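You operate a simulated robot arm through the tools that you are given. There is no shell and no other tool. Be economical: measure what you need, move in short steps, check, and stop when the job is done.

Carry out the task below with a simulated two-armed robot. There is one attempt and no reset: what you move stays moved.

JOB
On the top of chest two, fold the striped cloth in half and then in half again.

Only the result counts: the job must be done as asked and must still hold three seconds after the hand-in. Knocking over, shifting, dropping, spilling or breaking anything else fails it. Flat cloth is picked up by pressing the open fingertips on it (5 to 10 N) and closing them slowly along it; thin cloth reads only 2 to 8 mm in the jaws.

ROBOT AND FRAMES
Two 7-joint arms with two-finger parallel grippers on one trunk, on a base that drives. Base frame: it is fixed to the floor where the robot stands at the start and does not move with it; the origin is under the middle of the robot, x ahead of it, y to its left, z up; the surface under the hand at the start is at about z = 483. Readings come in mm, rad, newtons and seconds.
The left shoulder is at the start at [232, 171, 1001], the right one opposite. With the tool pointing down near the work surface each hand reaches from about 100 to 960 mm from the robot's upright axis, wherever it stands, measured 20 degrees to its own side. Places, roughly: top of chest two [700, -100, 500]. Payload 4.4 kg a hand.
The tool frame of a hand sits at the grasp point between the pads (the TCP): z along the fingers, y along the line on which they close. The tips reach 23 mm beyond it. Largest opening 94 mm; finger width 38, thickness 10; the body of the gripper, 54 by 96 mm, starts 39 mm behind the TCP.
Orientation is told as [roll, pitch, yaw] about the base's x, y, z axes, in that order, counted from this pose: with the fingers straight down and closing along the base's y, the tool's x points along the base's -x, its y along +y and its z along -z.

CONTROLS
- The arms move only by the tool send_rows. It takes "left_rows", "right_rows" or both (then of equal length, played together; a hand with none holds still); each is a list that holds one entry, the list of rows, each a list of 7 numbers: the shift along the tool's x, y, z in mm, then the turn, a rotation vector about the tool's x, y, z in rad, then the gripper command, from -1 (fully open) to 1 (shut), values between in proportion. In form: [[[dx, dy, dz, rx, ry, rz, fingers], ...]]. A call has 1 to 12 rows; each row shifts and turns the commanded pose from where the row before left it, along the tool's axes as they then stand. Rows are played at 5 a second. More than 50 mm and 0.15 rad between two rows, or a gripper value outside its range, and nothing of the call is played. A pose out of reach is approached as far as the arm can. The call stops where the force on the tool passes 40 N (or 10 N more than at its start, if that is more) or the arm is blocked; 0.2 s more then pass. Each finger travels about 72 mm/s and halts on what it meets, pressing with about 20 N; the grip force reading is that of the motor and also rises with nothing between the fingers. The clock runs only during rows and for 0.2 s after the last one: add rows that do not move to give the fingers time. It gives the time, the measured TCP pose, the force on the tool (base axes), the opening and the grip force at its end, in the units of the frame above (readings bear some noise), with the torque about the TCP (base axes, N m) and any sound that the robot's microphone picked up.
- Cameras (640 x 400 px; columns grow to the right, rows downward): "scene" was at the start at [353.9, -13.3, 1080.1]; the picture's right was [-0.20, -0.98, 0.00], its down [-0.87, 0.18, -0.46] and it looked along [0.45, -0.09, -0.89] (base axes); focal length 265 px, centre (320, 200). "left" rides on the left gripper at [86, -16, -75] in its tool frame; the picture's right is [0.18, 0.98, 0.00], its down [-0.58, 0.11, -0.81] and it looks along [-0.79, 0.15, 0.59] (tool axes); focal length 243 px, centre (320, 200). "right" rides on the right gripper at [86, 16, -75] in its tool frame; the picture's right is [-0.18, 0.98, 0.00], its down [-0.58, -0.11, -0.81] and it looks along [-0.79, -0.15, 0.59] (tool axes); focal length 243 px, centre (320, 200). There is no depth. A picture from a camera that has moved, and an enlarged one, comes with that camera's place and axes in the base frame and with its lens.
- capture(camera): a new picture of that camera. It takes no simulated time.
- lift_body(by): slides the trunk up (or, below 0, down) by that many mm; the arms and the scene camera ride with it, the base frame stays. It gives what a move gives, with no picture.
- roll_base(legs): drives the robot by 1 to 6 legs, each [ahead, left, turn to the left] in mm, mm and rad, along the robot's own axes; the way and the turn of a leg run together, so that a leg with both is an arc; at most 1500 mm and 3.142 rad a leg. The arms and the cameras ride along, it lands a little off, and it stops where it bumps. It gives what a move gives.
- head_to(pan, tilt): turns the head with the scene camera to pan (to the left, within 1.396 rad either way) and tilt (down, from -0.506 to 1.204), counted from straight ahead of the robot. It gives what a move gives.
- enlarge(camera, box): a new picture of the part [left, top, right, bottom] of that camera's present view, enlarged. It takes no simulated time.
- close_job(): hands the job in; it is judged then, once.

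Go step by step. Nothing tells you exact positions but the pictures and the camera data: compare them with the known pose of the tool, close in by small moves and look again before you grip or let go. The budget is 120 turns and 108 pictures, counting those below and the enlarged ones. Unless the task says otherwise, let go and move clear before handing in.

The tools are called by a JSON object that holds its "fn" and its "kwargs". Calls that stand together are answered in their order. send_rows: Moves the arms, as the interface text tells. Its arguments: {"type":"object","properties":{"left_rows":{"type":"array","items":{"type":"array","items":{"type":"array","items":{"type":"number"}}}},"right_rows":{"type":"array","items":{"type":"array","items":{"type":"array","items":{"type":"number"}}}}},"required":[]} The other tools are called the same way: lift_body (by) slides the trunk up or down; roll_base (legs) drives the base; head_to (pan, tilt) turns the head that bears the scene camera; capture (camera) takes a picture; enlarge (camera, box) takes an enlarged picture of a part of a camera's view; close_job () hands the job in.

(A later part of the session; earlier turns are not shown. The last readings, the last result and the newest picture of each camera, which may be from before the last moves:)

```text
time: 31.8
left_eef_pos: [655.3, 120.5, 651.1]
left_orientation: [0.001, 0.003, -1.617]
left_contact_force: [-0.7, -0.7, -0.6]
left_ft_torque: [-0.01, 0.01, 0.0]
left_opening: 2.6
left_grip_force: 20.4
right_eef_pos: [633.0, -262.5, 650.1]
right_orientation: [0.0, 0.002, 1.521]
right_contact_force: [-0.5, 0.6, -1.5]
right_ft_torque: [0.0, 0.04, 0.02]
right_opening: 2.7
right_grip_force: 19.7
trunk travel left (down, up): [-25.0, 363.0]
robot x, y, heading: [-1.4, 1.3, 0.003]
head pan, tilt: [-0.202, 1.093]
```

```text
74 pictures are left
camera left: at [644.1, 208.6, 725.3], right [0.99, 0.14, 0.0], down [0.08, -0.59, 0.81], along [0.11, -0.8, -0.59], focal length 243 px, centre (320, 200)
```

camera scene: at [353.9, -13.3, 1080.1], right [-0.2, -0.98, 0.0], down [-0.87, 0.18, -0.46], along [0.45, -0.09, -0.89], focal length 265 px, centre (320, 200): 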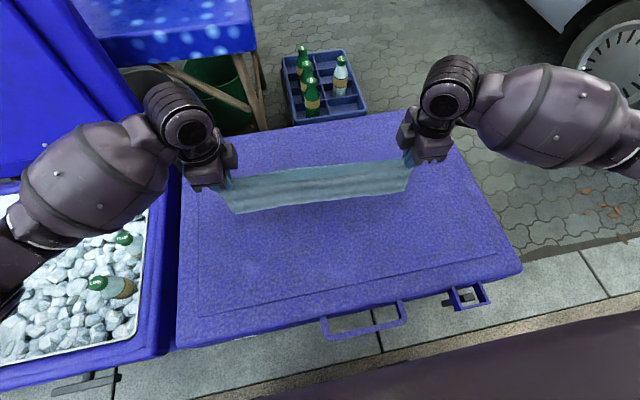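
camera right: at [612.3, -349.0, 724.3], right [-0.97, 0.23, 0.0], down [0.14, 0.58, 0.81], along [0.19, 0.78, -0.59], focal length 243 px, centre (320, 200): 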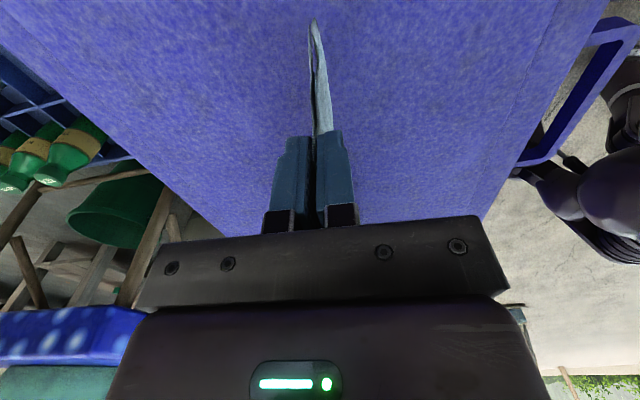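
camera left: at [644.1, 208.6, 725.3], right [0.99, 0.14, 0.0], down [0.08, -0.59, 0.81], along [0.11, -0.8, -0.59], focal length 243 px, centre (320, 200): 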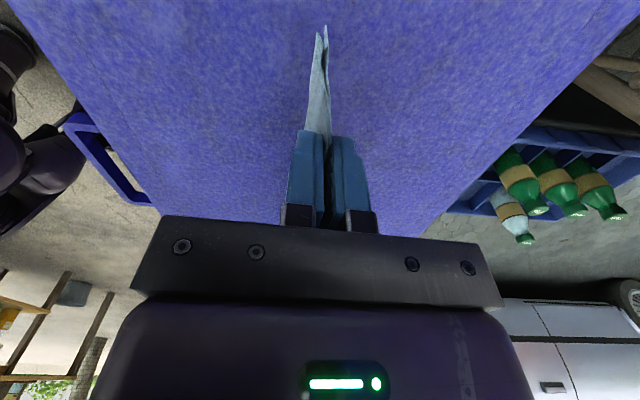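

Both halves hang together cleanly. Next I'll lower until the bottom edges touch, then sweep toward the robot while tilting the hands so the folded cloth lays down trailing away from it.

{"fn": "send_rows", "kwargs": {"right_rows": [[[0, 0, 9, 0, 0, 0, 1], [0, 0, 9, 0, 0, 0, 1], [0, 0, 8, 0, 0, 0, 1], [0, 16.4, 1, 0.058, 0, 0, 1], [0, 16.2, 2, 0.058, 0, 0, 1], [0, 16.1, 2.9, 0.058, 0, 0, 1], [0, 15.8, 3.9, 0.058, 0, 0, 1], [0, 0, 0, 0, 0, 0, 1]]], "left_rows": [[[0, 0, 9, 0, 0, 0, 1], [0, 0, 9, 0, 0, 0, 1], [0, 0, 8, 0, 0, 0, 1], [0, -16.4, 1, -0.058, 0, 0, 1], [0, -16.2, 2, -0.058, 0, 0, 1], [0, -16.1, 2.9, -0.058, 0, 0, 1], [0, -15.8, 3.9, -0.058, 0, 0, 1], [0, 0, 0, 0, 0, 0, 1]]]}}

{"fn": "capture", "kwargs": {"camera": "scene"}}

{"fn": "capture", "kwargs": {"camera": "right"}}

{"fn": "capture", "kwargs": {"camera": "left"}}

```text
time: 33.6
left_eef_pos: [590.9, 124.3, 608.3]
left_orientation: [0.232, 0.001, -1.619]
left_contact_force: [-0.6, -0.8, 0.6]
left_ft_torque: [0.0, 0.01, 0.03]
left_opening: 2.8
left_grip_force: 19.7
right_eef_pos: [570.3, -260.3, 609.3]
right_orientation: [-0.232, 0.0, 1.52]
right_contact_force: [0.1, 0.5, 0.0]
right_ft_torque: [0.01, 0.0, 0.01]
right_opening: 2.6
right_grip_force: 20.1
trunk travel left (down, up): [-25.0, 363.0]
robot x, y, heading: [-0.5, 2.0, 0.0]
head pan, tilt: [-0.202, 1.093]
```

```text
73 pictures are left
camera scene: at [353.8, -13.3, 1080.2], right [-0.2, -0.98, 0.0], down [-0.87, 0.18, -0.46], along [0.45, -0.09, -0.89], focal length 265 px, centre (320, 200)
```

scene: 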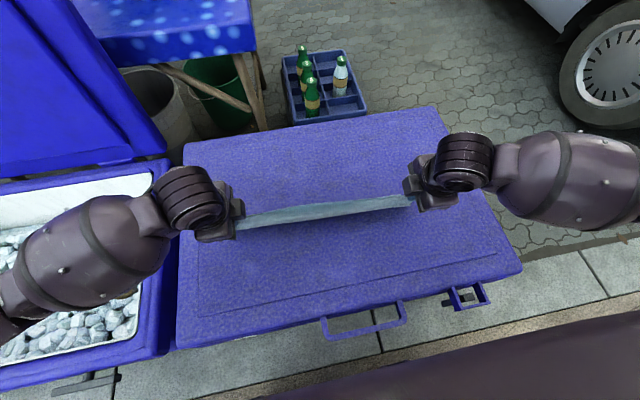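

```text
72 pictures are left
camera right: at [533.2, -345.8, 678.4], right [-0.95, 0.23, -0.23], down [-0.05, 0.59, 0.81], along [0.32, 0.78, -0.54], focal length 243 px, centre (320, 200)
```

right: 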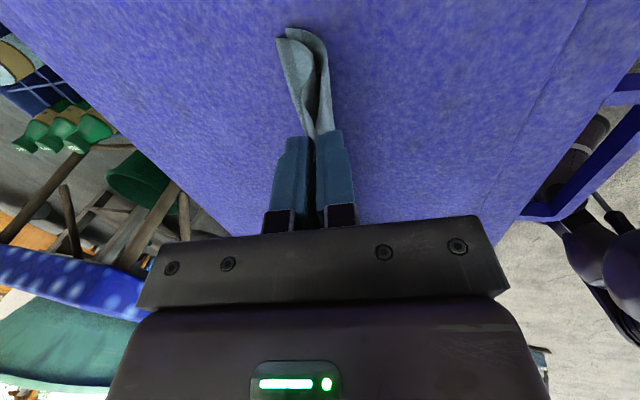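

```text
71 pictures are left
camera left: at [562.6, 212.0, 677.9], right [0.96, 0.14, 0.23], down [-0.11, -0.58, 0.81], along [0.24, -0.81, -0.54], focal length 243 px, centre (320, 200)
```

left: 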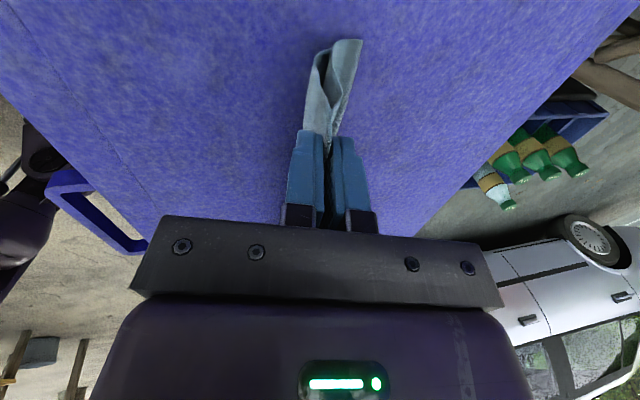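

Bottom edges now trail toward +x as intended. Continuing the lay-down.

{"fn": "send_rows", "kwargs": {"right_rows": [[[0, 15.5, 4.9, 0.058, 0, 0, 1], [0, 15.2, 5.8, 0.058, 0, 0, 1], [0, 14.7, 6.7, 0.058, 0, 0, 1], [0, 14.2, 7.5, 0.058, 0, 0, 1], [0, 13.6, 8.4, 0.058, 0, 0, 1], [0, 0, 0, 0, 0, 0, 1]]], "left_rows": [[[0, -15.5, 4.9, -0.058, 0, 0, 1], [0, -15.2, 5.8, -0.058, 0, 0, 1], [0, -14.7, 6.7, -0.058, 0, 0, 1], [0, -14.2, 7.5, -0.058, 0, 0, 1], [0, -13.6, 8.4, -0.058, 0, 0, 1], [0, 0, 0, 0, 0, 0, 1]]]}}

{"fn": "capture", "kwargs": {"camera": "scene"}}

{"fn": "capture", "kwargs": {"camera": "right"}}

{"fn": "capture", "kwargs": {"camera": "left"}}

```text
time: 35.0
left_eef_pos: [536.3, 126.9, 552.8]
left_orientation: [0.523, 0.001, -1.617]
left_contact_force: [-1.2, -0.9, 0.1]
left_ft_torque: [0.0, 0.04, -0.02]
left_opening: 2.6
left_grip_force: 20.5
right_eef_pos: [513.2, -257.4, 555.2]
right_orientation: [-0.523, 0.0, 1.525]
right_contact_force: [-0.3, 0.8, -0.9]
right_ft_torque: [0.03, 0.02, 0.0]
right_opening: 2.6
right_grip_force: 19.9
trunk travel left (down, up): [-25.0, 363.0]
robot x, y, heading: [1.1, 1.0, 0.002]
head pan, tilt: [-0.202, 1.093]
```

```text
70 pictures are left
camera scene: at [353.8, -13.3, 1080.2], right [-0.2, -0.98, 0.0], down [-0.87, 0.18, -0.46], along [0.45, -0.09, -0.89], focal length 265 px, centre (320, 200)
```

scene: 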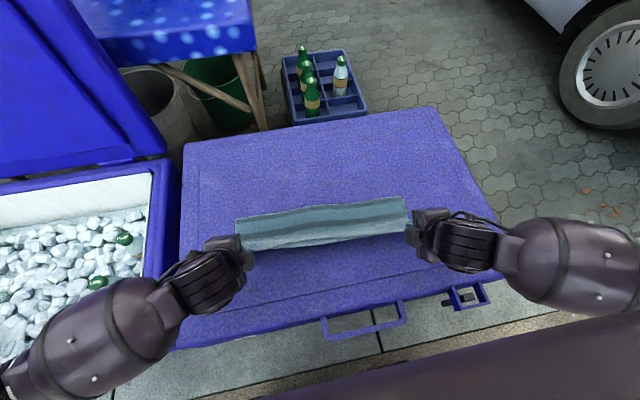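

```text
69 pictures are left
camera right: at [457.2, -341.6, 610.4], right [-0.84, 0.22, -0.49], down [-0.28, 0.6, 0.75], along [0.46, 0.77, -0.44], focal length 243 px, centre (320, 200)
```

right: 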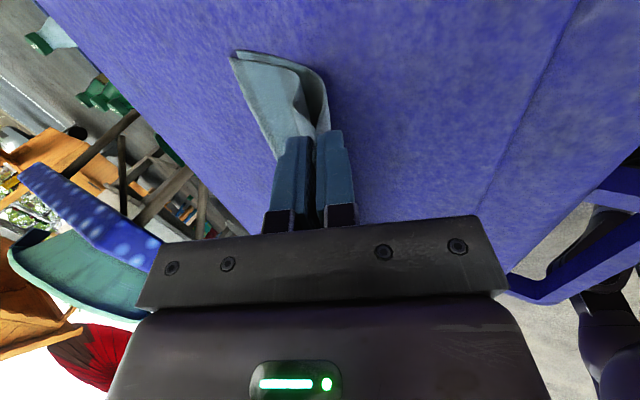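

```text
68 pictures are left
camera left: at [489.7, 216.2, 610.5], right [0.86, 0.14, 0.49], down [-0.34, -0.57, 0.75], along [0.39, -0.81, -0.44], focal length 243 px, centre (320, 200)
```

left: 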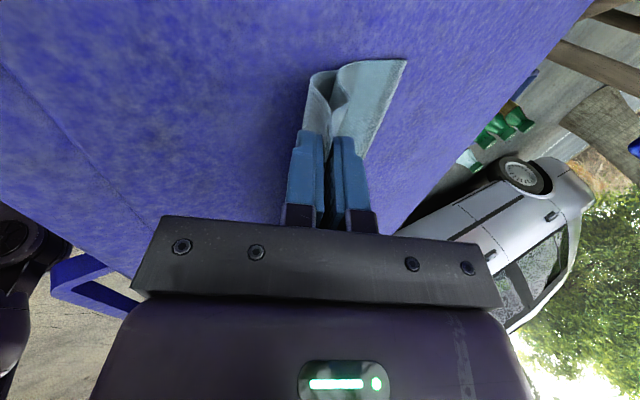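

It's trailing well; the lower layer just sags below the chord. I'll finish with some extra pull toward the robot to flatten it.

{"fn": "send_rows", "kwargs": {"right_rows": [[[0, 19, 5.7, 0.058, 0, 0, 1], [0, 18.3, 6.1, 0.058, 0, 0, 1], [0, 17.2, 6.5, 0.058, 0, 0, 1], [0, 0, 0, 0, 0, 0, 1], [0, 0, 0, 0, 0, 0, 1]]], "left_rows": [[[0, -19, 5.7, -0.058, 0, 0, 1], [0, -18.3, 6.1, -0.058, 0, 0, 1], [0, -17.2, 6.5, -0.058, 0, 0, 1], [0, 0, 0, 0, 0, 0, 1], [0, 0, 0, 0, 0, 0, 1]]]}}

{"fn": "enlarge", "kwargs": {"camera": "scene", "box": [180, 160, 500, 360]}}

{"fn": "capture", "kwargs": {"camera": "right"}}

{"fn": "capture", "kwargs": {"camera": "left"}}

```text
time: 36.2
left_eef_pos: [503.2, 129.7, 512.2]
left_orientation: [0.705, -0.001, -1.619]
left_contact_force: [-0.8, -2.4, 0.2]
left_ft_torque: [-0.01, 0.06, -0.02]
left_opening: 2.9
left_grip_force: 20.1
right_eef_pos: [478.0, -254.6, 511.3]
right_orientation: [-0.698, 0.001, 1.521]
right_contact_force: [0.7, 0.9, 0.5]
right_ft_torque: [0.02, 0.03, 0.0]
right_opening: 2.6
right_grip_force: 19.8
trunk travel left (down, up): [-25.0, 363.0]
robot x, y, heading: [0.1, -1.6, 0.002]
head pan, tilt: [-0.202, 1.093]
```

```text
2.00 times, centred on (340, 260) of scene
camera zoom: at [353.0, -14.2, 1081.5], right [-0.2, -0.98, 0.0], down [-0.87, 0.18, -0.46], along [0.45, -0.09, -0.89], focal length 530 px, centre (280, 80)
```

zoom: 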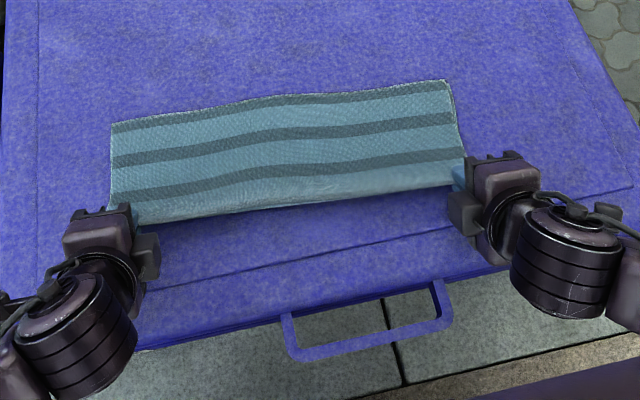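

```text
66 pictures are left
camera right: at [413.3, -339.9, 557.3], right [-0.74, 0.22, -0.63], down [-0.41, 0.6, 0.69], along [0.53, 0.77, -0.36], focal length 243 px, centre (320, 200)
```

right: 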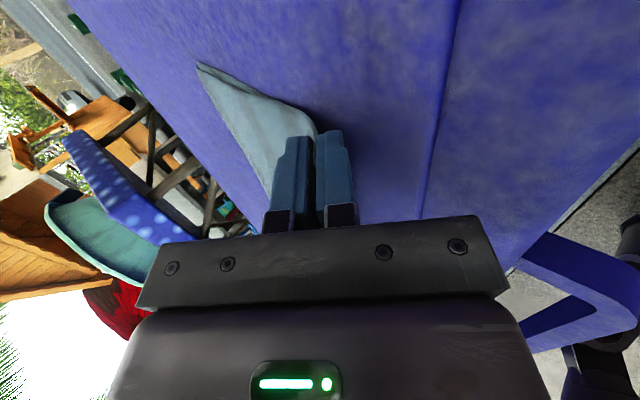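

```text
65 pictures are left
camera left: at [447.9, 219.2, 558.6], right [0.76, 0.15, 0.64], down [-0.47, -0.56, 0.68], along [0.46, -0.81, -0.35], focal length 243 px, centre (320, 200)
```

left: 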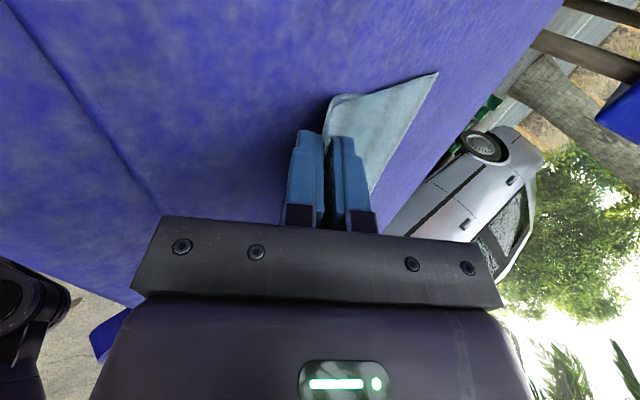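

The first fold came out neat. I'll lower slightly, then open the left hand (keeping its lower finger in place) and back it out along its fingers.

{"fn": "send_rows", "kwargs": {"right_rows": [[[0, 1.9, 2.3, 0, 0, 0, 1], [0, 0, 0, 0, 0, 0, 1], [0, 0, 0, 0, 0, 0, 1], [0, 0, 0, 0, 0, 0, 1], [0, 0, 0, 0, 0, 0, 1], [0, 0, 0, 0, 0, 0, 1], [0, 0, 0, 0, 0, 0, 1], [0, 0, 0, 0, 0, 0, 1], [0, 0, 0, 0, 0, 0, 1], [0, 0, 0, 0, 0, 0, 1]]], "left_rows": [[[0, -1.9, 2.3, 0, 0, 0, 1], [0, 2.3, 0, 0, 0, 0, 0.9], [0, 2.3, 0, 0, 0, 0, 0.8], [0, 2.3, 0, 0, 0, 0, 0.7], [0, 2.3, 0, 0, 0, 0, 0.6], [0, 0, 0, 0, 0, 0, 0.6], [0, 0, -10, 0, 0, 0, 0.6], [0, 0, -20, 0, 0, 0, 0.6], [0, 0, -30, 0, 0, 0, 0.6], [0, 0, -30, 0, 0, 0, 0.6]]]}}

{"fn": "enlarge", "kwargs": {"camera": "scene", "box": [180, 160, 500, 360]}}

{"fn": "capture", "kwargs": {"camera": "left"}}

```text
time: 37.8
left_eef_pos: [518.0, 144.9, 522.0]
left_orientation: [0.729, 0.033, -1.604]
left_contact_force: [0.4, -0.5, 1.0]
left_ft_torque: [0.0, 0.01, 0.02]
left_opening: 18.7
left_grip_force: 0.2
right_eef_pos: [477.7, -255.5, 508.1]
right_orientation: [-0.7, -0.003, 1.524]
right_contact_force: [5.0, 3.0, 20.9]
right_ft_torque: [0.07, -0.18, 0.22]
right_opening: 2.6
right_grip_force: 19.8
trunk travel left (down, up): [-25.0, 363.0]
robot x, y, heading: [0.4, -0.4, 0.001]
head pan, tilt: [-0.202, 1.093]
stopped in row 8 (right hand): the force on the tool passed its limit at 51 N (the readings are from after the stop); the commanded pose is now the measured one
```

```text
2.00 times, centred on (340, 260) of scene
camera zoom: at [354.8, -12.0, 1078.1], right [-0.2, -0.98, 0.0], down [-0.87, 0.18, -0.46], along [0.45, -0.1, -0.89], focal length 530 px, centre (280, 80)
```

zoom: 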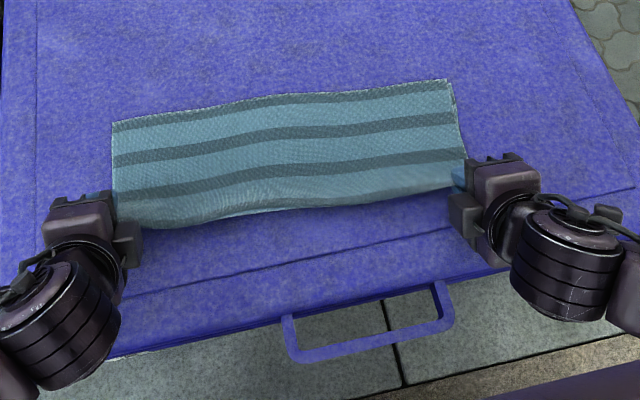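

```text
63 pictures are left
camera left: at [460.2, 233.1, 569.2], right [0.74, 0.14, 0.66], down [-0.48, -0.59, 0.65], along [0.48, -0.8, -0.37], focal length 243 px, centre (320, 200)
```

left: 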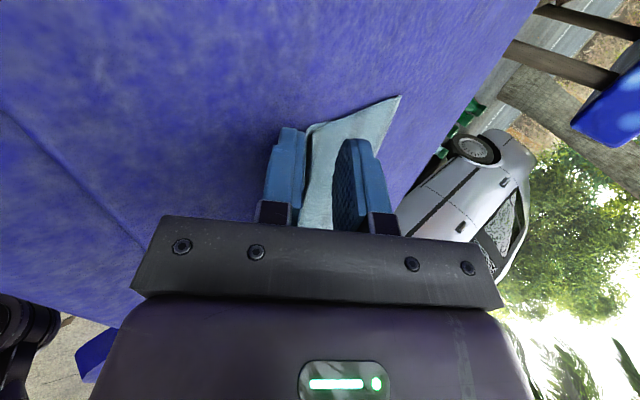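

Right lower finger touched the surface, so I'll raise it 2 mm and back the left hand out.

{"fn": "send_rows", "kwargs": {"right_rows": [[[0, -1.3, -1.6, 0, 0, 0, 1], [0, 0, 0, 0, 0, 0, 1], [0, 0, 0, 0, 0, 0, 1], [0, 0, 0, 0, 0, 0, 1], [0, 0, 0, 0, 0, 0, 1], [0, 0, 0, 0, 0, 0, 1]]], "left_rows": [[[0, 0, 0, 0, 0, 0, 0.6], [0, 0, -10, 0, 0, 0, 0.6], [0, 0, -20, 0, 0, 0, 0.6], [0, 0, -30, 0, 0, 0, 0.6], [0, 0, -30, 0, 0, 0, 0.6], [0, 0, 0, 0, 0, 0, 0.6]]]}}

{"fn": "enlarge", "kwargs": {"camera": "scene", "box": [180, 160, 500, 360]}}

{"fn": "capture", "kwargs": {"camera": "left"}}

```text
time: 39.2
left_eef_pos: [455.0, 143.3, 592.1]
left_orientation: [0.725, 0.032, -1.607]
left_contact_force: [-0.7, 0.0, -0.2]
left_ft_torque: [0.01, 0.01, 0.02]
left_opening: 18.5
left_grip_force: 0.1
right_eef_pos: [476.3, -257.9, 509.3]
right_orientation: [-0.694, 0.003, 1.521]
right_contact_force: [-0.7, 0.3, -0.4]
right_ft_torque: [0.0, 0.01, 0.02]
right_opening: 2.8
right_grip_force: 20.1
trunk travel left (down, up): [-25.0, 363.0]
robot x, y, heading: [1.1, -0.8, -0.003]
head pan, tilt: [-0.202, 1.093]
```

```text
2.00 times, centred on (340, 260) of scene
camera zoom: at [353.5, -14.1, 1079.9], right [-0.2, -0.98, 0.0], down [-0.87, 0.18, -0.46], along [0.45, -0.09, -0.89], focal length 530 px, centre (280, 80)
```

zoom: 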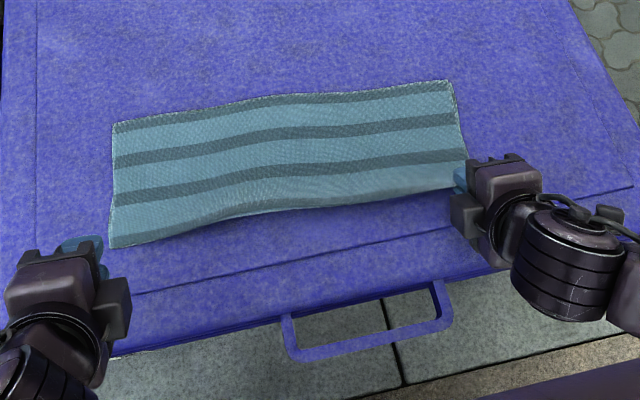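

```text
61 pictures are left
camera left: at [397.9, 230.8, 639.5], right [0.74, 0.14, 0.66], down [-0.48, -0.59, 0.66], along [0.48, -0.8, -0.37], focal length 243 px, centre (320, 200)
```

left: 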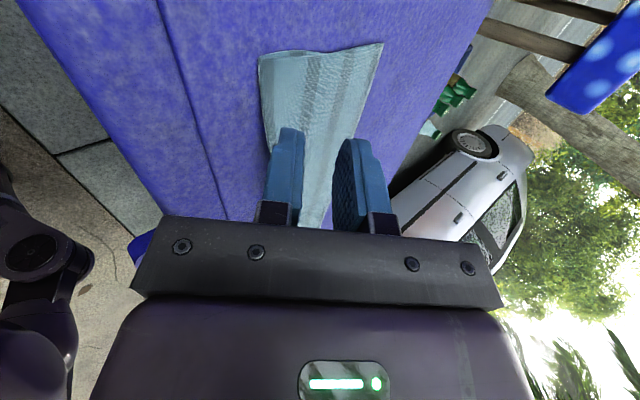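

The left end lies flat, and the strip is about 147 x 418 mm. The right hand will later carry its end over to the left with a 180° yaw, so I'll test that wrist range with the free left hand in mirror image.

{"fn": "send_rows", "kwargs": {"left_rows": [[[0, 0, -20, 0.145, 0, 0, 0.6], [0, 0, -20, 0.145, 0, 0, 0.6], [0, 0, -20, 0.145, 0, 0, 0.6], [0, 0, -20, 0.145, 0, 0, 0.6], [0, 20, -20, 0.145, 0, 0, 0.6], [-45, 20, 0, 0, 0, 0, 0.6], [-45, 20, 0, 0, 0, 0, 0.6], [-45, 20, 0, 0, 0, 0, 0.6], [-45, 0, 0, 0, 0, 0, 0.6], [0, 0, 0, 0, 0, -0.149, 0.6], [0, 0, 0, 0, 0, -0.149, 0.6], [0, 0, 0, 0, 0, -0.149, 0.6]]]}}

{"fn": "send_rows", "kwargs": {"left_rows": [[[0, 0, 0, 0, 0, -0.149, 0.6], [0, 0, 0, 0, 0, -0.149, 0.6], [0, 0, 0, 0, 0, -0.149, 0.6], [0, 0, 0, 0, 0, -0.149, 0.6], [0, 0, 0, 0, 0, -0.149, 0.6], [0, 0, 0, 0, 0, -0.149, 0.6], [0, 0, 0, 0, 0, -0.149, 0.6], [0, 0, 0, 0, 0, -0.149, 0.6], [0, 0, 0, 0, 0, -0.149, 0.6], [0, 0, 0, 0, 0, -0.149, 0.6], [0, 0, 0, 0, 0, -0.149, 0.6]]]}}

{"fn": "send_rows", "kwargs": {"left_rows": [[[0, 0, 0, 0, 0, -0.149, 0.6], [0, 0, 0, 0, 0, -0.149, 0.6], [0, 0, 0, 0, 0, -0.149, 0.6], [0, 0, 0, 0, 0, -0.149, 0.6], [0, 0, 0, 0, 0, -0.149, 0.6], [0, 0, 0, 0, 0, -0.149, 0.6], [0, 0, 0, 0, 0, -0.149, 0.6]]]}}

{"fn": "capture", "kwargs": {"camera": "scene"}}

```text
time: 40.5
left_eef_pos: [407.0, 178.7, 618.7]
left_orientation: [0.166, 0.352, -1.848]
left_contact_force: [-0.3, 0.5, 0.1]
left_ft_torque: [-0.03, -0.04, -0.01]
left_opening: 18.8
left_grip_force: 0.0
left hand out of reach, approached as far as the arm can: row 2, 3, 4, 5
right_eef_pos: [477.3, -256.5, 510.5]
right_orientation: [-0.698, 0.001, 1.521]
right_contact_force: [-0.5, -0.9, -0.5]
right_ft_torque: [-0.01, 0.04, 0.01]
right_opening: 2.6
right_grip_force: 19.6
trunk travel left (down, up): [-25.0, 363.0]
robot x, y, heading: [0.9, 2.6, 0.003]
head pan, tilt: [-0.202, 1.093]
stopped in row 6 (left hand): the arm was blocked; the commanded pose is now the measured one
```

```text
time: 42.0
left_eef_pos: [408.5, 213.3, 615.3]
left_orientation: [0.464, 0.176, -0.994]
left_contact_force: [0.1, 0.6, 0.6]
left_ft_torque: [0.01, 0.05, -0.03]
left_opening: 18.9
left_grip_force: 0.0
right_eef_pos: [477.1, -255.4, 509.7]
right_orientation: [-0.695, 0.001, 1.522]
right_contact_force: [0.1, -0.4, -0.5]
right_ft_torque: [0.01, 0.02, -0.02]
right_opening: 2.8
right_grip_force: 19.9
trunk travel left (down, up): [-25.0, 363.0]
robot x, y, heading: [0.8, 0.5, -0.001]
head pan, tilt: [-0.202, 1.093]
stopped in row 7 (left hand): the arm was blocked; the commanded pose is now the measured one
```

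```text
time: 43.0
left_eef_pos: [409.6, 246.1, 614.7]
left_orientation: [0.605, -0.004, -0.632]
left_contact_force: [0.0, -0.2, -0.5]
left_ft_torque: [0.01, -0.03, -0.01]
left_opening: 18.9
left_grip_force: 0.1
right_eef_pos: [477.0, -257.3, 509.3]
right_orientation: [-0.696, 0.002, 1.521]
right_contact_force: [-0.6, 0.4, 0.8]
right_ft_torque: [0.0, 0.03, 0.02]
right_opening: 2.9
right_grip_force: 19.8
trunk travel left (down, up): [-25.0, 363.0]
robot x, y, heading: [-1.6, -1.2, -0.005]
head pan, tilt: [-0.202, 1.093]
stopped in row 4 (left hand): the arm was blocked; the commanded pose is now the measured one
```

```text
60 pictures are left
camera scene: at [353.6, -13.6, 1080.1], right [-0.2, -0.98, 0.0], down [-0.87, 0.18, -0.46], along [0.45, -0.09, -0.89], focal length 265 px, centre (320, 200)
```

scene: 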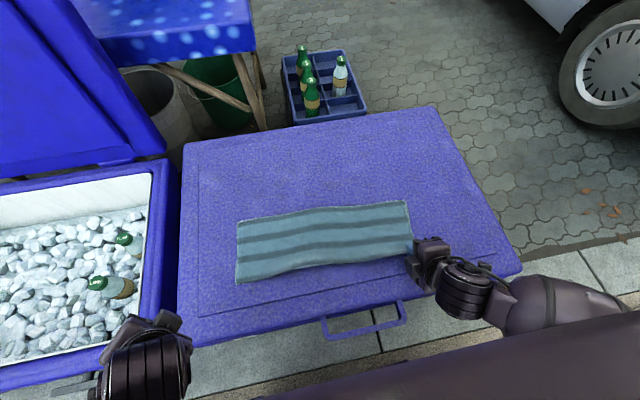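

The left arm had drawn back too close to the body and stalled against its own limit; nothing was touched. I'll bring it forward and up, level it, then continue the test.

{"fn": "send_rows", "kwargs": {"left_rows": [[[-24, 23, -2.3, 0, 0, 0, 0.6], [-24, 23, -2.3, 0, 0, 0, 0.6], [-24, 23, -2.3, 0, 0, 0, 0.6], [-24, 23, -2.3, 0, 0, 0, 0.6], [0, 0, 0, 0.15, 0, 0, 0.6], [0, 0, 0, 0.15, 0, 0, 0.6], [0, 0, 0, 0.15, 0, 0, 0.6], [0, 0, 0, 0.15, 0, 0, 0.6], [0, 0, 0, 0, 0, -0.149, 0.6], [0, 0, 0, 0, 0, -0.149, 0.6], [0, 0, 0, 0, 0, -0.149, 0.6], [0, 0, 0, 0, 0, -0.149, 0.6]]]}}

```text
time: 44.0
left_eef_pos: [452.3, 277.4, 629.0]
left_orientation: [0.553, 0.196, -0.606]
left_contact_force: [0.3, -0.1, 0.8]
left_ft_torque: [-0.02, -0.01, 0.02]
left_opening: 18.7
left_grip_force: 0.0
right_eef_pos: [477.7, -258.0, 510.7]
right_orientation: [-0.701, -0.004, 1.521]
right_contact_force: [0.5, -0.1, -0.4]
right_ft_torque: [-0.01, 0.05, -0.02]
right_opening: 2.9
right_grip_force: 19.9
trunk travel left (down, up): [-25.0, 363.0]
robot x, y, heading: [-2.5, -3.5, -0.001]
head pan, tilt: [-0.202, 1.093]
stopped in row 5 (left hand): the arm was blocked; the commanded pose is now the measured one
```

{"fn": "send_rows", "kwargs": {"left_rows": [[[-24, 23, -2.3, 0, 0, 0, 0.6], [-24, 23, -2.3, 0, 0, 0, 0.6], [-24, 23, -2.3, 0, 0, 0, 0.6], [-24, 23, -2.3, 0, 0, 0, 0.6], [0, 0, 0, 0, 0, 0, 0.6]]]}}

{"fn": "head_to", "kwargs": {"pan": 0.35, "tilt": 1.15}}

{"fn": "capture", "kwargs": {"camera": "scene"}}

```text
time: 44.6
left_eef_pos: [432.7, 295.5, 607.0]
left_orientation: [0.465, 0.374, -0.582]
left_contact_force: [-0.2, 0.2, 0.7]
left_ft_torque: [0.0, -0.02, 0.0]
left_opening: 18.7
left_grip_force: 0.0
right_eef_pos: [479.2, -260.0, 511.2]
right_orientation: [-0.702, -0.009, 1.522]
right_contact_force: [0.2, -0.2, -0.1]
right_ft_torque: [0.01, 0.04, 0.03]
right_opening: 3.0
right_grip_force: 20.0
trunk travel left (down, up): [-25.0, 363.0]
robot x, y, heading: [-0.8, -3.8, 0.001]
head pan, tilt: [-0.202, 1.093]
stopped in row 3 (left hand): the arm was blocked; the commanded pose is now the measured one
```

```text
time: 45.6
left_eef_pos: [431.9, 295.7, 605.9]
left_orientation: [0.464, 0.374, -0.582]
left_contact_force: [-0.6, -0.4, 0.4]
left_ft_torque: [0.0, 0.02, 0.0]
left_opening: 19.0
left_grip_force: 0.0
right_eef_pos: [478.2, -260.7, 510.3]
right_orientation: [-0.702, -0.011, 1.522]
right_contact_force: [-0.5, 0.2, -0.5]
right_ft_torque: [0.02, 0.02, 0.0]
right_opening: 2.9
right_grip_force: 19.9
trunk travel left (down, up): [-25.0, 363.0]
robot x, y, heading: [-1.9, -3.6, 0.0]
head pan, tilt: [0.351, 1.15]
```

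```text
59 pictures are left
camera scene: at [344.6, 9.7, 1078.7], right [0.34, -0.94, -0.01], down [-0.86, -0.31, -0.41], along [0.39, 0.15, -0.91], focal length 265 px, centre (320, 200)
```

scene: 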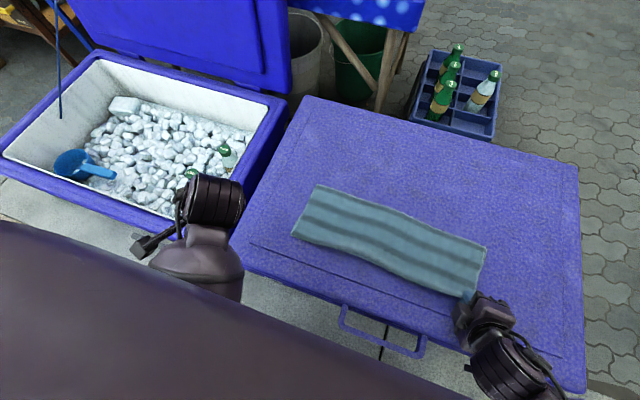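

The left arm is bent up near its limit. I'll raise it straight up to free it.

{"fn": "send_rows", "kwargs": {"left_rows": [[[9.1, 10.4, -20.8, 0, 0, 0, 0.6], [9.1, 10.4, -20.8, 0, 0, 0, 0.6], [9.1, 10.4, -20.8, 0, 0, 0, 0.6], [9.1, 10.4, -20.8, 0, 0, 0, 0.6], [0, 0, 0, 0, 0, 0, 0.6]]]}}

```text
time: 46.6
left_eef_pos: [388.1, 311.6, 652.1]
left_orientation: [0.379, 0.536, -0.569]
left_contact_force: [-1.0, -0.7, -0.3]
left_ft_torque: [-0.01, 0.0, 0.02]
left_opening: 18.8
left_grip_force: 0.0
left hand out of reach, approached as far as the arm can: row 3, 4
right_eef_pos: [477.8, -258.3, 510.4]
right_orientation: [-0.701, -0.008, 1.522]
right_contact_force: [0.1, -1.5, 0.7]
right_ft_torque: [-0.02, 0.0, 0.01]
right_opening: 2.7
right_grip_force: 19.8
trunk travel left (down, up): [-25.0, 363.0]
robot x, y, heading: [-0.1, -1.5, 0.0]
head pan, tilt: [0.351, 1.15]
stopped in row 5 (left hand): the arm was blocked; the commanded pose is now the measured one
```

I'll steer the left hand back toward its well-reachable starting pose, turning and translating together.

{"fn": "send_rows", "kwargs": {"left_rows": [[[-23, 10, -14, 0, 0, 0, 0.6], [-23, 8, -13, 0.0732, -0.059, -0.093, 0.6], [-24, 5, -11, 0.0732, -0.059, -0.093, 0.6], [-24, 1, -9, 0.0732, -0.059, -0.093, 0.6], [-25, -3, -7, 0.0732, -0.059, -0.093, 0.6], [-25, -7, -5, 0.0732, -0.059, -0.093, 0.6], [-26, -10, -4, 0.0732, -0.059, -0.093, 0.6], [-26, -12, -3, 0.0732, -0.059, -0.093, 0.6], [0, 0, 0, 0, 0, 0, 0.6]]]}}

```text
time: 47.2
left_eef_pos: [382.0, 330.0, 640.3]
left_orientation: [0.403, 0.655, -0.501]
left_contact_force: [-0.6, -0.3, 0.5]
left_ft_torque: [0.03, 0.02, 0.04]
left_opening: 18.8
left_grip_force: 0.0
right_eef_pos: [478.9, -260.1, 508.8]
right_orientation: [-0.699, -0.009, 1.521]
right_contact_force: [-2.2, -0.6, 3.3]
right_ft_torque: [-0.04, 0.09, -0.04]
right_opening: 3.0
right_grip_force: 20.2
trunk travel left (down, up): [-25.0, 363.0]
robot x, y, heading: [-0.0, -2.1, 0.005]
head pan, tilt: [0.351, 1.15]
stopped in row 3 (left hand): the arm was blocked; the commanded pose is now the measured one
```

{"fn": "head_to", "kwargs": {"pan": 1.1, "tilt": 1.0}}

{"fn": "capture", "kwargs": {"camera": "scene"}}

{"fn": "capture", "kwargs": {"camera": "left"}}

```text
time: 48.4
left_eef_pos: [380.9, 330.6, 639.7]
left_orientation: [0.4, 0.657, -0.502]
left_contact_force: [-0.2, 0.1, -0.3]
left_ft_torque: [0.01, 0.0, 0.0]
left_opening: 18.8
left_grip_force: 0.0
right_eef_pos: [479.4, -259.9, 507.8]
right_orientation: [-0.699, -0.007, 1.522]
right_contact_force: [-0.6, -2.1, 1.2]
right_ft_torque: [-0.08, 0.05, 0.02]
right_opening: 2.7
right_grip_force: 20.2
trunk travel left (down, up): [-25.0, 363.0]
robot x, y, heading: [-1.7, 1.7, -0.002]
head pan, tilt: [1.1, 1.0]
```

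```text
58 pictures are left
camera scene: at [324.0, 52.1, 1087.7], right [0.89, -0.45, -0.01], down [-0.38, -0.74, -0.55], along [0.24, 0.49, -0.84], focal length 265 px, centre (320, 200)
```

scene: 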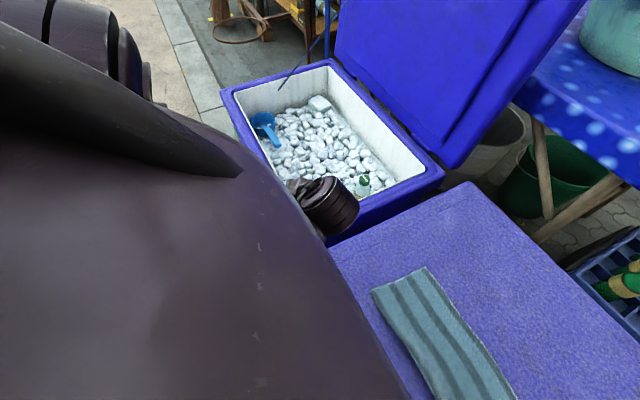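

```text
57 pictures are left
camera left: at [333.9, 307.4, 741.7], right [0.51, 0.75, 0.42], down [0.72, -0.64, 0.27], along [0.47, 0.16, -0.87], focal length 243 px, centre (320, 200)
```

left: 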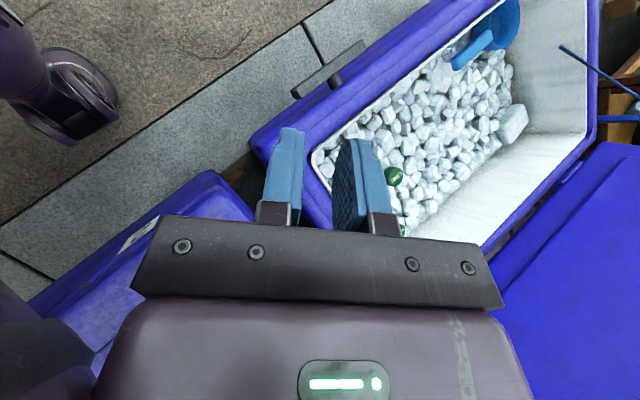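

{"fn": "send_rows", "kwargs": {"left_rows": [[[-8, 32, 2, 0, 0, 0, 0.6], [-8, 32, 2, 0, 0, 0, 0.6], [-8, 32, 2, 0, 0, 0, 0.6]]]}}

```text
time: 49.0
left_eef_pos: [382.2, 338.2, 622.9]
left_orientation: [0.247, 0.771, -0.691]
left_contact_force: [0.2, -1.0, -0.5]
left_ft_torque: [0.01, -0.02, 0.04]
left_opening: 18.8
left_grip_force: 0.0
right_eef_pos: [478.2, -260.4, 511.4]
right_orientation: [-0.705, -0.023, 1.526]
right_contact_force: [0.1, 0.5, 0.2]
right_ft_torque: [-0.01, 0.02, 0.0]
right_opening: 2.8
right_grip_force: 20.0
trunk travel left (down, up): [-25.0, 363.0]
robot x, y, heading: [1.3, 1.0, -0.003]
head pan, tilt: [1.1, 1.0]
stopped in row 3 (left hand): the arm was blocked; the commanded pose is now the measured one
```

{"fn": "send_rows", "kwargs": {"left_rows": [[[0, 0, 0, 0, -0.08, 0, 0.6], [0, 0, 0, 0, -0.08, 0, 0.6], [0, 0, 0, 0, -0.08, 0, 0.6], [0, 0, 0, 0, -0.08, 0, 0.6]]]}}

```text
time: 50.1
left_eef_pos: [388.2, 356.4, 617.3]
left_orientation: [0.217, 0.484, -0.814]
left_contact_force: [0.9, 0.1, -0.2]
left_ft_torque: [0.02, -0.03, 0.02]
left_opening: 18.9
left_grip_force: 0.1
right_eef_pos: [478.0, -260.0, 507.9]
right_orientation: [-0.701, -0.001, 1.52]
right_contact_force: [-1.5, 5.0, 11.9]
right_ft_torque: [0.06, 0.0, 0.07]
right_opening: 2.7
right_grip_force: 19.7
trunk travel left (down, up): [-25.0, 363.0]
robot x, y, heading: [-2.1, -2.8, 0.001]
head pan, tilt: [1.1, 1.0]
stopped in row 4 (right hand): the force on the tool passed its limit at 47 N (the readings are from after the stop); the commanded pose is now the measured one
```

Turning the wrist back works. I'll raise the right hand a few mm so shaking doesn't trip it, and continue.

{"fn": "send_rows", "kwargs": {"right_rows": [[[0, -2.6, -3.1, 0, 0, 0, 1], [0, -1.3, -1.6, 0, 0, 0, 1], [0, 0, 0, 0, 0, 0, 1], [0, 0, 0, 0, 0, 0, 1], [0, 0, 0, 0, 0, 0, 1], [0, 0, 0, 0, 0, 0, 1]]], "left_rows": [[[0, 0, 0, 0, -0.08, 0, 0.6], [0, 0, 0, 0, -0.08, 0, 0.6], [0, 0, 0, 0, -0.08, 0, 0.6], [0, 0, 0, 0, -0.08, 0, 0.6], [0, 0, 0, 0, -0.08, 0, 0.6], [0, 0, 0, 0, -0.08, 0, 0.6]]]}}

```text
time: 51.5
left_eef_pos: [398.3, 362.8, 615.1]
left_orientation: [0.192, 0.008, -0.906]
left_contact_force: [0.0, -0.5, 0.0]
left_ft_torque: [0.01, -0.01, 0.01]
left_opening: 18.7
left_grip_force: 0.1
left hand out of reach, approached as far as the arm can: row 3, 5
right_eef_pos: [480.2, -257.5, 518.4]
right_orientation: [-0.704, 0.007, 1.519]
right_contact_force: [0.1, -0.4, -0.3]
right_ft_torque: [0.0, 0.02, 0.0]
right_opening: 2.9
right_grip_force: 20.2
trunk travel left (down, up): [-25.0, 363.0]
robot x, y, heading: [0.9, 1.5, -0.005]
head pan, tilt: [1.1, 1.0]
```

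{"fn": "send_rows", "kwargs": {"left_rows": [[[-15, 19, 0, 0, 0, 0, 0.6], [-15, 19, 0, 0, 0, 0, 0.6], [-15, 19, 0, 0, 0, 0, 0.6], [-15, 19, 0, 0, 0, 0, 0.6], [-15, 19, 0, 0, 0, 0, 0.6], [-15, 19, -10, 0, 0, 0, 0.6], [-15, 19, -10, 0.05, 0, 0, 0.6], [-15, 19, -10, 0.05, 0, 0, 0.6], [0, 0, -10, 0.05, 0, 0, 0.6]]]}}

```text
time: 53.5
left_eef_pos: [586.6, 354.3, 682.0]
left_orientation: [0.043, 0.009, -0.907]
left_contact_force: [0.6, 0.4, 0.0]
left_ft_torque: [-0.04, 0.03, -0.02]
left_opening: 18.6
left_grip_force: 0.0
right_eef_pos: [480.6, -258.1, 518.0]
right_orientation: [-0.705, 0.008, 1.52]
right_contact_force: [-0.3, 0.8, 0.1]
right_ft_torque: [0.0, 0.02, 0.02]
right_opening: 3.1
right_grip_force: 19.7
trunk travel left (down, up): [-25.0, 363.0]
robot x, y, heading: [0.7, -0.3, -0.002]
head pan, tilt: [1.1, 1.0]
```

The left arm is free again, and I'll keep it away from the body from now on. Moving it over to mid-table for the wrist-range test.

{"fn": "send_rows", "kwargs": {"left_rows": [[[-30, -23.4, 0, 0, 0, 0, 0.6], [-30, -23.4, 0, 0, 0, 0, 0.6], [-30, -23.4, 0, 0, 0, 0, 0.6], [-30, -23.4, 0, 0, 0, 0, 0.6], [-30, -23.4, 0, 0, 0, 0, 0.6], [-30, -23.4, 0, 0, 0, 0, 0.6], [-30, -23.4, 0, 0, 0, 0, 0.6], [0, 0, 0, 0, 0, -0.149, 0.6], [0, 0, 0, 0, 0, -0.149, 0.6], [0, 0, 0, 0, 0, -0.149, 0.6], [0, 0, 0, 0, 0, -0.149, 0.6], [0, 0, 0, 0, 0, -0.149, 0.6]]]}}

{"fn": "send_rows", "kwargs": {"left_rows": [[[0, 0, 0, 0, 0, -0.149, 0.6], [0, 0, 0, 0, 0, -0.149, 0.6], [0, 0, 0, 0, 0, -0.149, 0.6], [0, 0, 0, 0, 0, -0.149, 0.6], [0, 0, 0, 0, 0, -0.149, 0.6], [0, 0, 0, 0, 0, -0.149, 0.6], [0, 0, 0, 0, 0, -0.149, 0.6], [0, 0, 0, 0, 0, -0.149, 0.6], [0, 0, 0, 0, 0, -0.149, 0.6], [0, 0, 0, 0, 0, -0.149, 0.6], [0, 0, 0, 0, 0, -0.149, 0.6]]]}}

{"fn": "head_to", "kwargs": {"pan": -0.202, "tilt": 1.093}}

{"fn": "capture", "kwargs": {"camera": "scene"}}

```text
time: 56.1
left_eef_pos: [586.6, 90.1, 673.3]
left_orientation: [0.04, -0.022, -0.159]
left_contact_force: [0.2, 0.2, -0.6]
left_ft_torque: [0.01, 0.01, 0.01]
left_opening: 19.0
left_grip_force: 0.1
right_eef_pos: [480.7, -258.4, 518.0]
right_orientation: [-0.705, 0.007, 1.519]
right_contact_force: [0.3, 0.5, 0.2]
right_ft_torque: [0.02, 0.04, 0.02]
right_opening: 2.8
right_grip_force: 20.3
trunk travel left (down, up): [-25.0, 363.0]
robot x, y, heading: [1.0, -3.4, -0.002]
head pan, tilt: [1.1, 1.0]
```

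```text
time: 58.5
left_eef_pos: [586.0, 89.9, 670.7]
left_orientation: [-0.026, -0.037, 1.483]
left_contact_force: [-0.2, -0.3, 0.2]
left_ft_torque: [0.04, -0.02, -0.03]
left_opening: 19.0
left_grip_force: 0.1
right_eef_pos: [480.0, -259.1, 518.6]
right_orientation: [-0.705, 0.006, 1.521]
right_contact_force: [-0.4, -0.2, 0.0]
right_ft_torque: [0.02, 0.02, -0.03]
right_opening: 2.9
right_grip_force: 19.8
trunk travel left (down, up): [-25.0, 363.0]
robot x, y, heading: [0.0, -1.0, -0.004]
head pan, tilt: [1.1, 1.0]
```

```text
time: 60.0
left_eef_pos: [586.1, 88.1, 672.4]
left_orientation: [-0.025, -0.035, 1.476]
left_contact_force: [-0.3, 0.5, -0.3]
left_ft_torque: [0.0, 0.0, 0.01]
left_opening: 18.9
left_grip_force: 0.0
right_eef_pos: [480.3, -259.0, 518.1]
right_orientation: [-0.705, 0.007, 1.519]
right_contact_force: [-0.3, -0.9, 0.5]
right_ft_torque: [0.01, 0.04, 0.01]
right_opening: 2.9
right_grip_force: 19.7
trunk travel left (down, up): [-25.0, 363.0]
robot x, y, heading: [-1.2, 0.2, -0.005]
head pan, tilt: [-0.202, 1.093]
```

```text
56 pictures are left
camera scene: at [353.7, -14.0, 1080.1], right [-0.2, -0.98, 0.0], down [-0.87, 0.18, -0.46], along [0.45, -0.09, -0.89], focal length 265 px, centre (320, 200)
```

scene: 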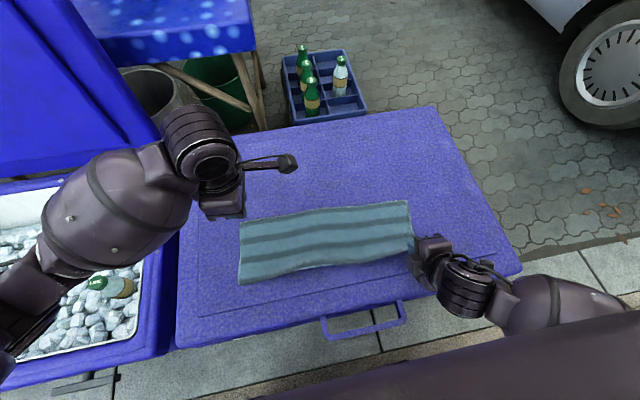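

Wrist range is fine, but carrying one corner would leave the far corner drooping. It's better to release here and repeat the midline pinch-and-hang across the strip. I'll set the right end down, release and back out, and test how far the left hand can yaw.

{"fn": "send_rows", "kwargs": {"right_rows": [[[0, 2.6, 3.1, 0, 0, 0, 1], [0, 1.9, 2.3, 0, 0, 0, 1], [0, -2.3, 0, 0, 0, 0, 0.9], [0, -2.3, 0, 0, 0, 0, 0.8], [0, -2.3, 0, 0, 0, 0, 0.7], [0, -2.3, 0, 0, 0, 0, 0.6], [0, 0, 0, 0, 0, 0, 0.6], [0, 0, -10, 0, 0, 0, 0.6], [0, 0, -15, 0, 0, 0, 0.6], [0, 0, -15, 0, 0, 0, 0.6], [0, 0, -5, 0, 0, 0, 0.6]]], "left_rows": [[[0, 0, 0, 0, 0, -0.149, 0.6], [0, 0, 0, 0, 0, -0.149, 0.6], [0, 0, 0, 0, 0, -0.149, 0.6], [0, 0, 0, 0, 0, -0.149, 0.6], [0, 0, 0, 0, 0, -0.149, 0.6], [0, 0, 0, 0, 0, -0.149, 0.6], [0, 0, 0, 0, 0, -0.149, 0.6], [0, 0, 0, 0, 0, -0.149, 0.6], [0, 0, 0, 0, 0, -0.149, 0.6], [0, 0, 0, 0, 0, -0.149, 0.6], [0, 0, 0, 0, 0, -0.149, 0.6]]]}}

{"fn": "capture", "kwargs": {"camera": "scene"}}

```text
time: 61.9
left_eef_pos: [656.4, 265.6, 603.5]
left_orientation: [-0.388, -0.043, 2.75]
left_contact_force: [-0.4, -0.5, 0.2]
left_ft_torque: [0.01, 0.05, -0.03]
left_opening: 18.7
left_grip_force: 0.0
left hand out of reach, approached as far as the arm can: row 3, 4, 5, 6, 7
right_eef_pos: [476.9, -258.7, 528.0]
right_orientation: [-0.702, 0.009, 1.518]
right_contact_force: [-0.4, -0.5, 0.4]
right_ft_torque: [0.01, 0.04, 0.02]
right_opening: 18.8
right_grip_force: 0.2
trunk travel left (down, up): [-25.0, 363.0]
robot x, y, heading: [-0.2, -1.4, -0.003]
head pan, tilt: [-0.202, 1.093]
stopped in row 9 (left hand): the arm was blocked; the commanded pose is now the measured one
```

```text
55 pictures are left
camera scene: at [353.7, -12.9, 1079.9], right [-0.2, -0.98, 0.0], down [-0.87, 0.18, -0.46], along [0.45, -0.09, -0.89], focal length 265 px, centre (320, 200)
```

scene: 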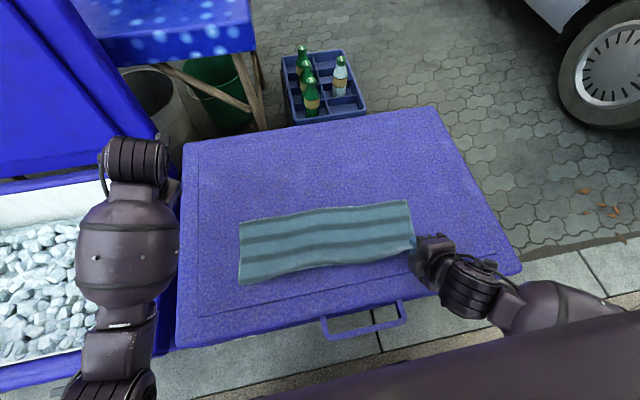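

The left hand found its yaw limit at about +1.6, so I'll bring it back at once. The right hand should reach +π by symmetry, so it will take the far end with its camera turned outward, and the left the near end.

{"fn": "send_rows", "kwargs": {"right_rows": [[[0, 0, -10, 0, 0, 0, 0.6], [0, 0, -10, 0, 0, 0, 0.6], [0, 0, -10, 0, 0, 0, 0.6], [0, 0, -8, -0.14, 0, 0, 0.6], [0, -6, -8, -0.14, 0, 0, 0.6], [0, -10, -10, -0.14, 0, 0, 0.6], [0, -15, -12, -0.14, 0, 0, 0.6], [0, -20, -15, -0.14, 0, 0, 0.6]]], "left_rows": [[[0, 15, -8, -0.05, 0, 0.14, 0.6], [0, 15, -8, -0.05, 0, 0.14, 0.6], [0, 12, -8, -0.05, 0, 0.14, 0.6], [0, 10, -8, -0.05, 0, 0.14, 0.6], [0, 8, -8, -0.05, 0, 0.14, 0.6], [0, 5, -5, -0.05, 0, 0.14, 0.6], [0, 5, 0, -0.05, 0, 0.14, 0.6], [0, 0, 0, -0.03, 0, 0.14, 0.6]]]}}

{"fn": "capture", "kwargs": {"camera": "scene"}}

```text
time: 62.5
left_eef_pos: [648.2, 327.5, 623.5]
left_orientation: [-0.452, -0.236, 2.546]
left_contact_force: [0.2, -0.9, 0.5]
left_ft_torque: [0.02, 0.02, 0.01]
left_opening: 18.7
left_grip_force: 0.0
right_eef_pos: [464.2, -258.3, 542.9]
right_orientation: [-0.705, 0.01, 1.52]
right_contact_force: [0.3, 0.3, 0.1]
right_ft_torque: [0.04, 0.0, 0.0]
right_opening: 18.9
right_grip_force: 0.1
trunk travel left (down, up): [-25.0, 363.0]
robot x, y, heading: [-0.1, -4.5, -0.0]
head pan, tilt: [-0.202, 1.093]
stopped in row 3 (left hand): the arm was blocked; the commanded pose is now the measured one
```

```text
54 pictures are left
camera scene: at [352.9, -11.8, 1079.3], right [-0.2, -0.98, 0.0], down [-0.87, 0.18, -0.46], along [0.45, -0.1, -0.89], focal length 265 px, centre (320, 200)
```

scene: 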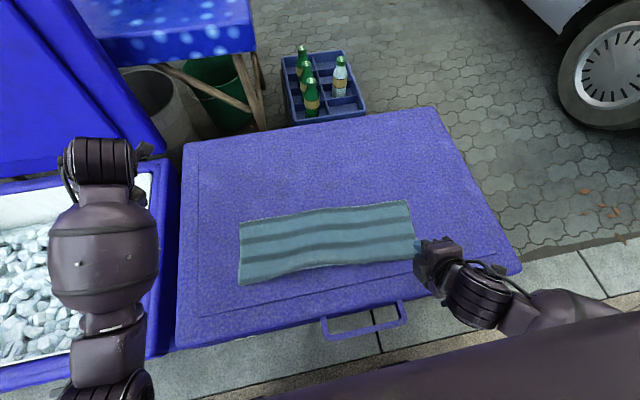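

The left hand is drifting toward the ice-box lid. Pure small wrist turns freed it before, so I'll do that only.

{"fn": "send_rows", "kwargs": {"left_rows": [[[0, 0, 0, 0, 0, 0.08, 0.6], [0, 0, 0, 0, 0, 0.08, 0.6], [0, 0, 0, 0, 0, 0.08, 0.6]]]}}

{"fn": "capture", "kwargs": {"camera": "left"}}

```text
time: 63.5
left_eef_pos: [647.9, 366.3, 633.8]
left_orientation: [-0.455, -0.406, 2.348]
left_contact_force: [-0.9, -0.2, -0.1]
left_ft_torque: [-0.02, 0.01, -0.04]
left_opening: 18.8
left_grip_force: 0.0
right_eef_pos: [464.7, -258.2, 543.9]
right_orientation: [-0.707, 0.012, 1.52]
right_contact_force: [-0.2, -0.4, 0.9]
right_ft_torque: [0.04, 0.03, 0.0]
right_opening: 19.0
right_grip_force: 0.0
trunk travel left (down, up): [-25.0, 363.0]
robot x, y, heading: [-4.4, -5.0, -0.001]
head pan, tilt: [-0.202, 1.093]
stopped in row 3 (left hand): the arm was blocked; the commanded pose is now the measured one
```

```text
53 pictures are left
camera left: at [711.6, 276.0, 667.2], right [-0.63, -0.62, -0.47], down [-0.51, -0.13, 0.85], along [-0.59, 0.78, -0.24], focal length 243 px, centre (320, 200)
```

left: 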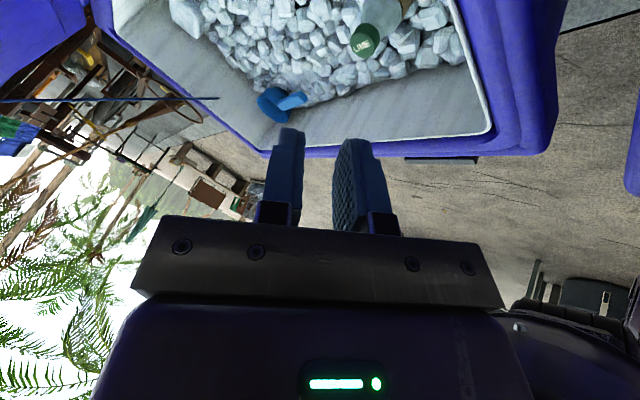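

{"fn": "send_rows", "kwargs": {"left_rows": [[[0, 0, 0, 0, 0.08, 0, 0.6], [0, 0, 0, 0, 0.08, 0, 0.6], [0, 0, 0, 0, 0.08, 0, 0.6]]]}}

```text
time: 64.3
left_eef_pos: [647.2, 431.1, 663.6]
left_orientation: [-0.545, -0.332, 2.299]
left_contact_force: [0.1, -1.4, -0.1]
left_ft_torque: [-0.01, 0.03, 0.01]
left_opening: 18.8
left_grip_force: 0.1
right_eef_pos: [465.2, -259.3, 543.6]
right_orientation: [-0.709, 0.013, 1.52]
right_contact_force: [-0.4, 0.3, 0.4]
right_ft_torque: [0.01, 0.02, -0.02]
right_opening: 18.9
right_grip_force: 0.1
trunk travel left (down, up): [-25.0, 363.0]
robot x, y, heading: [1.7, -3.8, -0.005]
head pan, tilt: [-0.202, 1.093]
stopped in row 3 (left hand): the arm was blocked; the commanded pose is now the measured one
```

{"fn": "head_to", "kwargs": {"pan": 0.9, "tilt": 0.8}}

{"fn": "capture", "kwargs": {"camera": "scene"}}

```text
time: 65.7
left_eef_pos: [644.0, 431.3, 663.1]
left_orientation: [-0.545, -0.328, 2.301]
left_contact_force: [-0.2, 0.7, 0.8]
left_ft_torque: [-0.02, 0.0, 0.01]
left_opening: 19.0
left_grip_force: 0.0
right_eef_pos: [464.0, -255.9, 545.3]
right_orientation: [-0.71, 0.011, 1.519]
right_contact_force: [0.0, -0.1, -0.2]
right_ft_torque: [-0.01, 0.0, -0.01]
right_opening: 18.7
right_grip_force: 0.0
trunk travel left (down, up): [-25.0, 363.0]
robot x, y, heading: [0.7, 0.2, -0.007]
head pan, tilt: [0.901, 0.799]
```

```text
52 pictures are left
camera scene: at [339.0, 66.6, 1102.0], right [0.78, -0.62, 0.01], down [-0.44, -0.56, -0.7], along [0.44, 0.54, -0.72], focal length 265 px, centre (320, 200)
```

scene: 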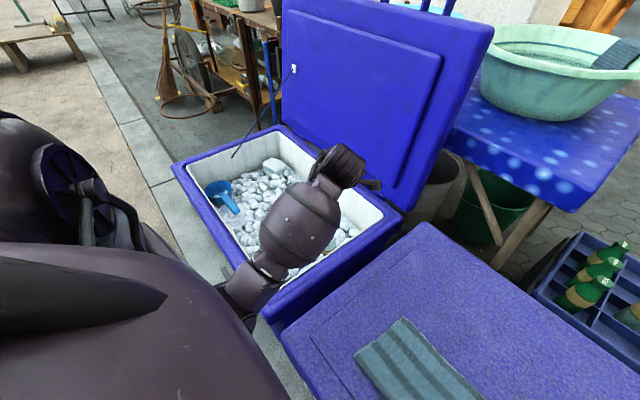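

{"fn": "send_rows", "kwargs": {"left_rows": [[[-5, 22, -24, 0, 0, 0, 0.6], [-5, 22, -24, 0, 0, 0.05, 0.6], [-5, 22, -24, 0, 0, 0.05, 0.6], [0, 0, 0, 0, 0, 0.1, 0.6]]]}}

```text
time: 66.3
left_eef_pos: [614.4, 448.1, 726.7]
left_orientation: [-0.697, -0.469, 2.331]
left_contact_force: [1.5, 0.0, 0.0]
left_ft_torque: [0.04, 0.02, 0.05]
left_opening: 18.9
left_grip_force: 0.1
right_eef_pos: [464.5, -258.0, 538.6]
right_orientation: [-0.699, 0.01, 1.52]
right_contact_force: [-0.2, -0.4, -0.3]
right_ft_torque: [-0.01, -0.01, 0.0]
right_opening: 18.8
right_grip_force: 0.1
trunk travel left (down, up): [-25.0, 363.0]
robot x, y, heading: [-0.2, -0.7, -0.004]
head pan, tilt: [0.901, 0.799]
stopped in row 3 (left hand): the arm was blocked; the commanded pose is now the measured one
```

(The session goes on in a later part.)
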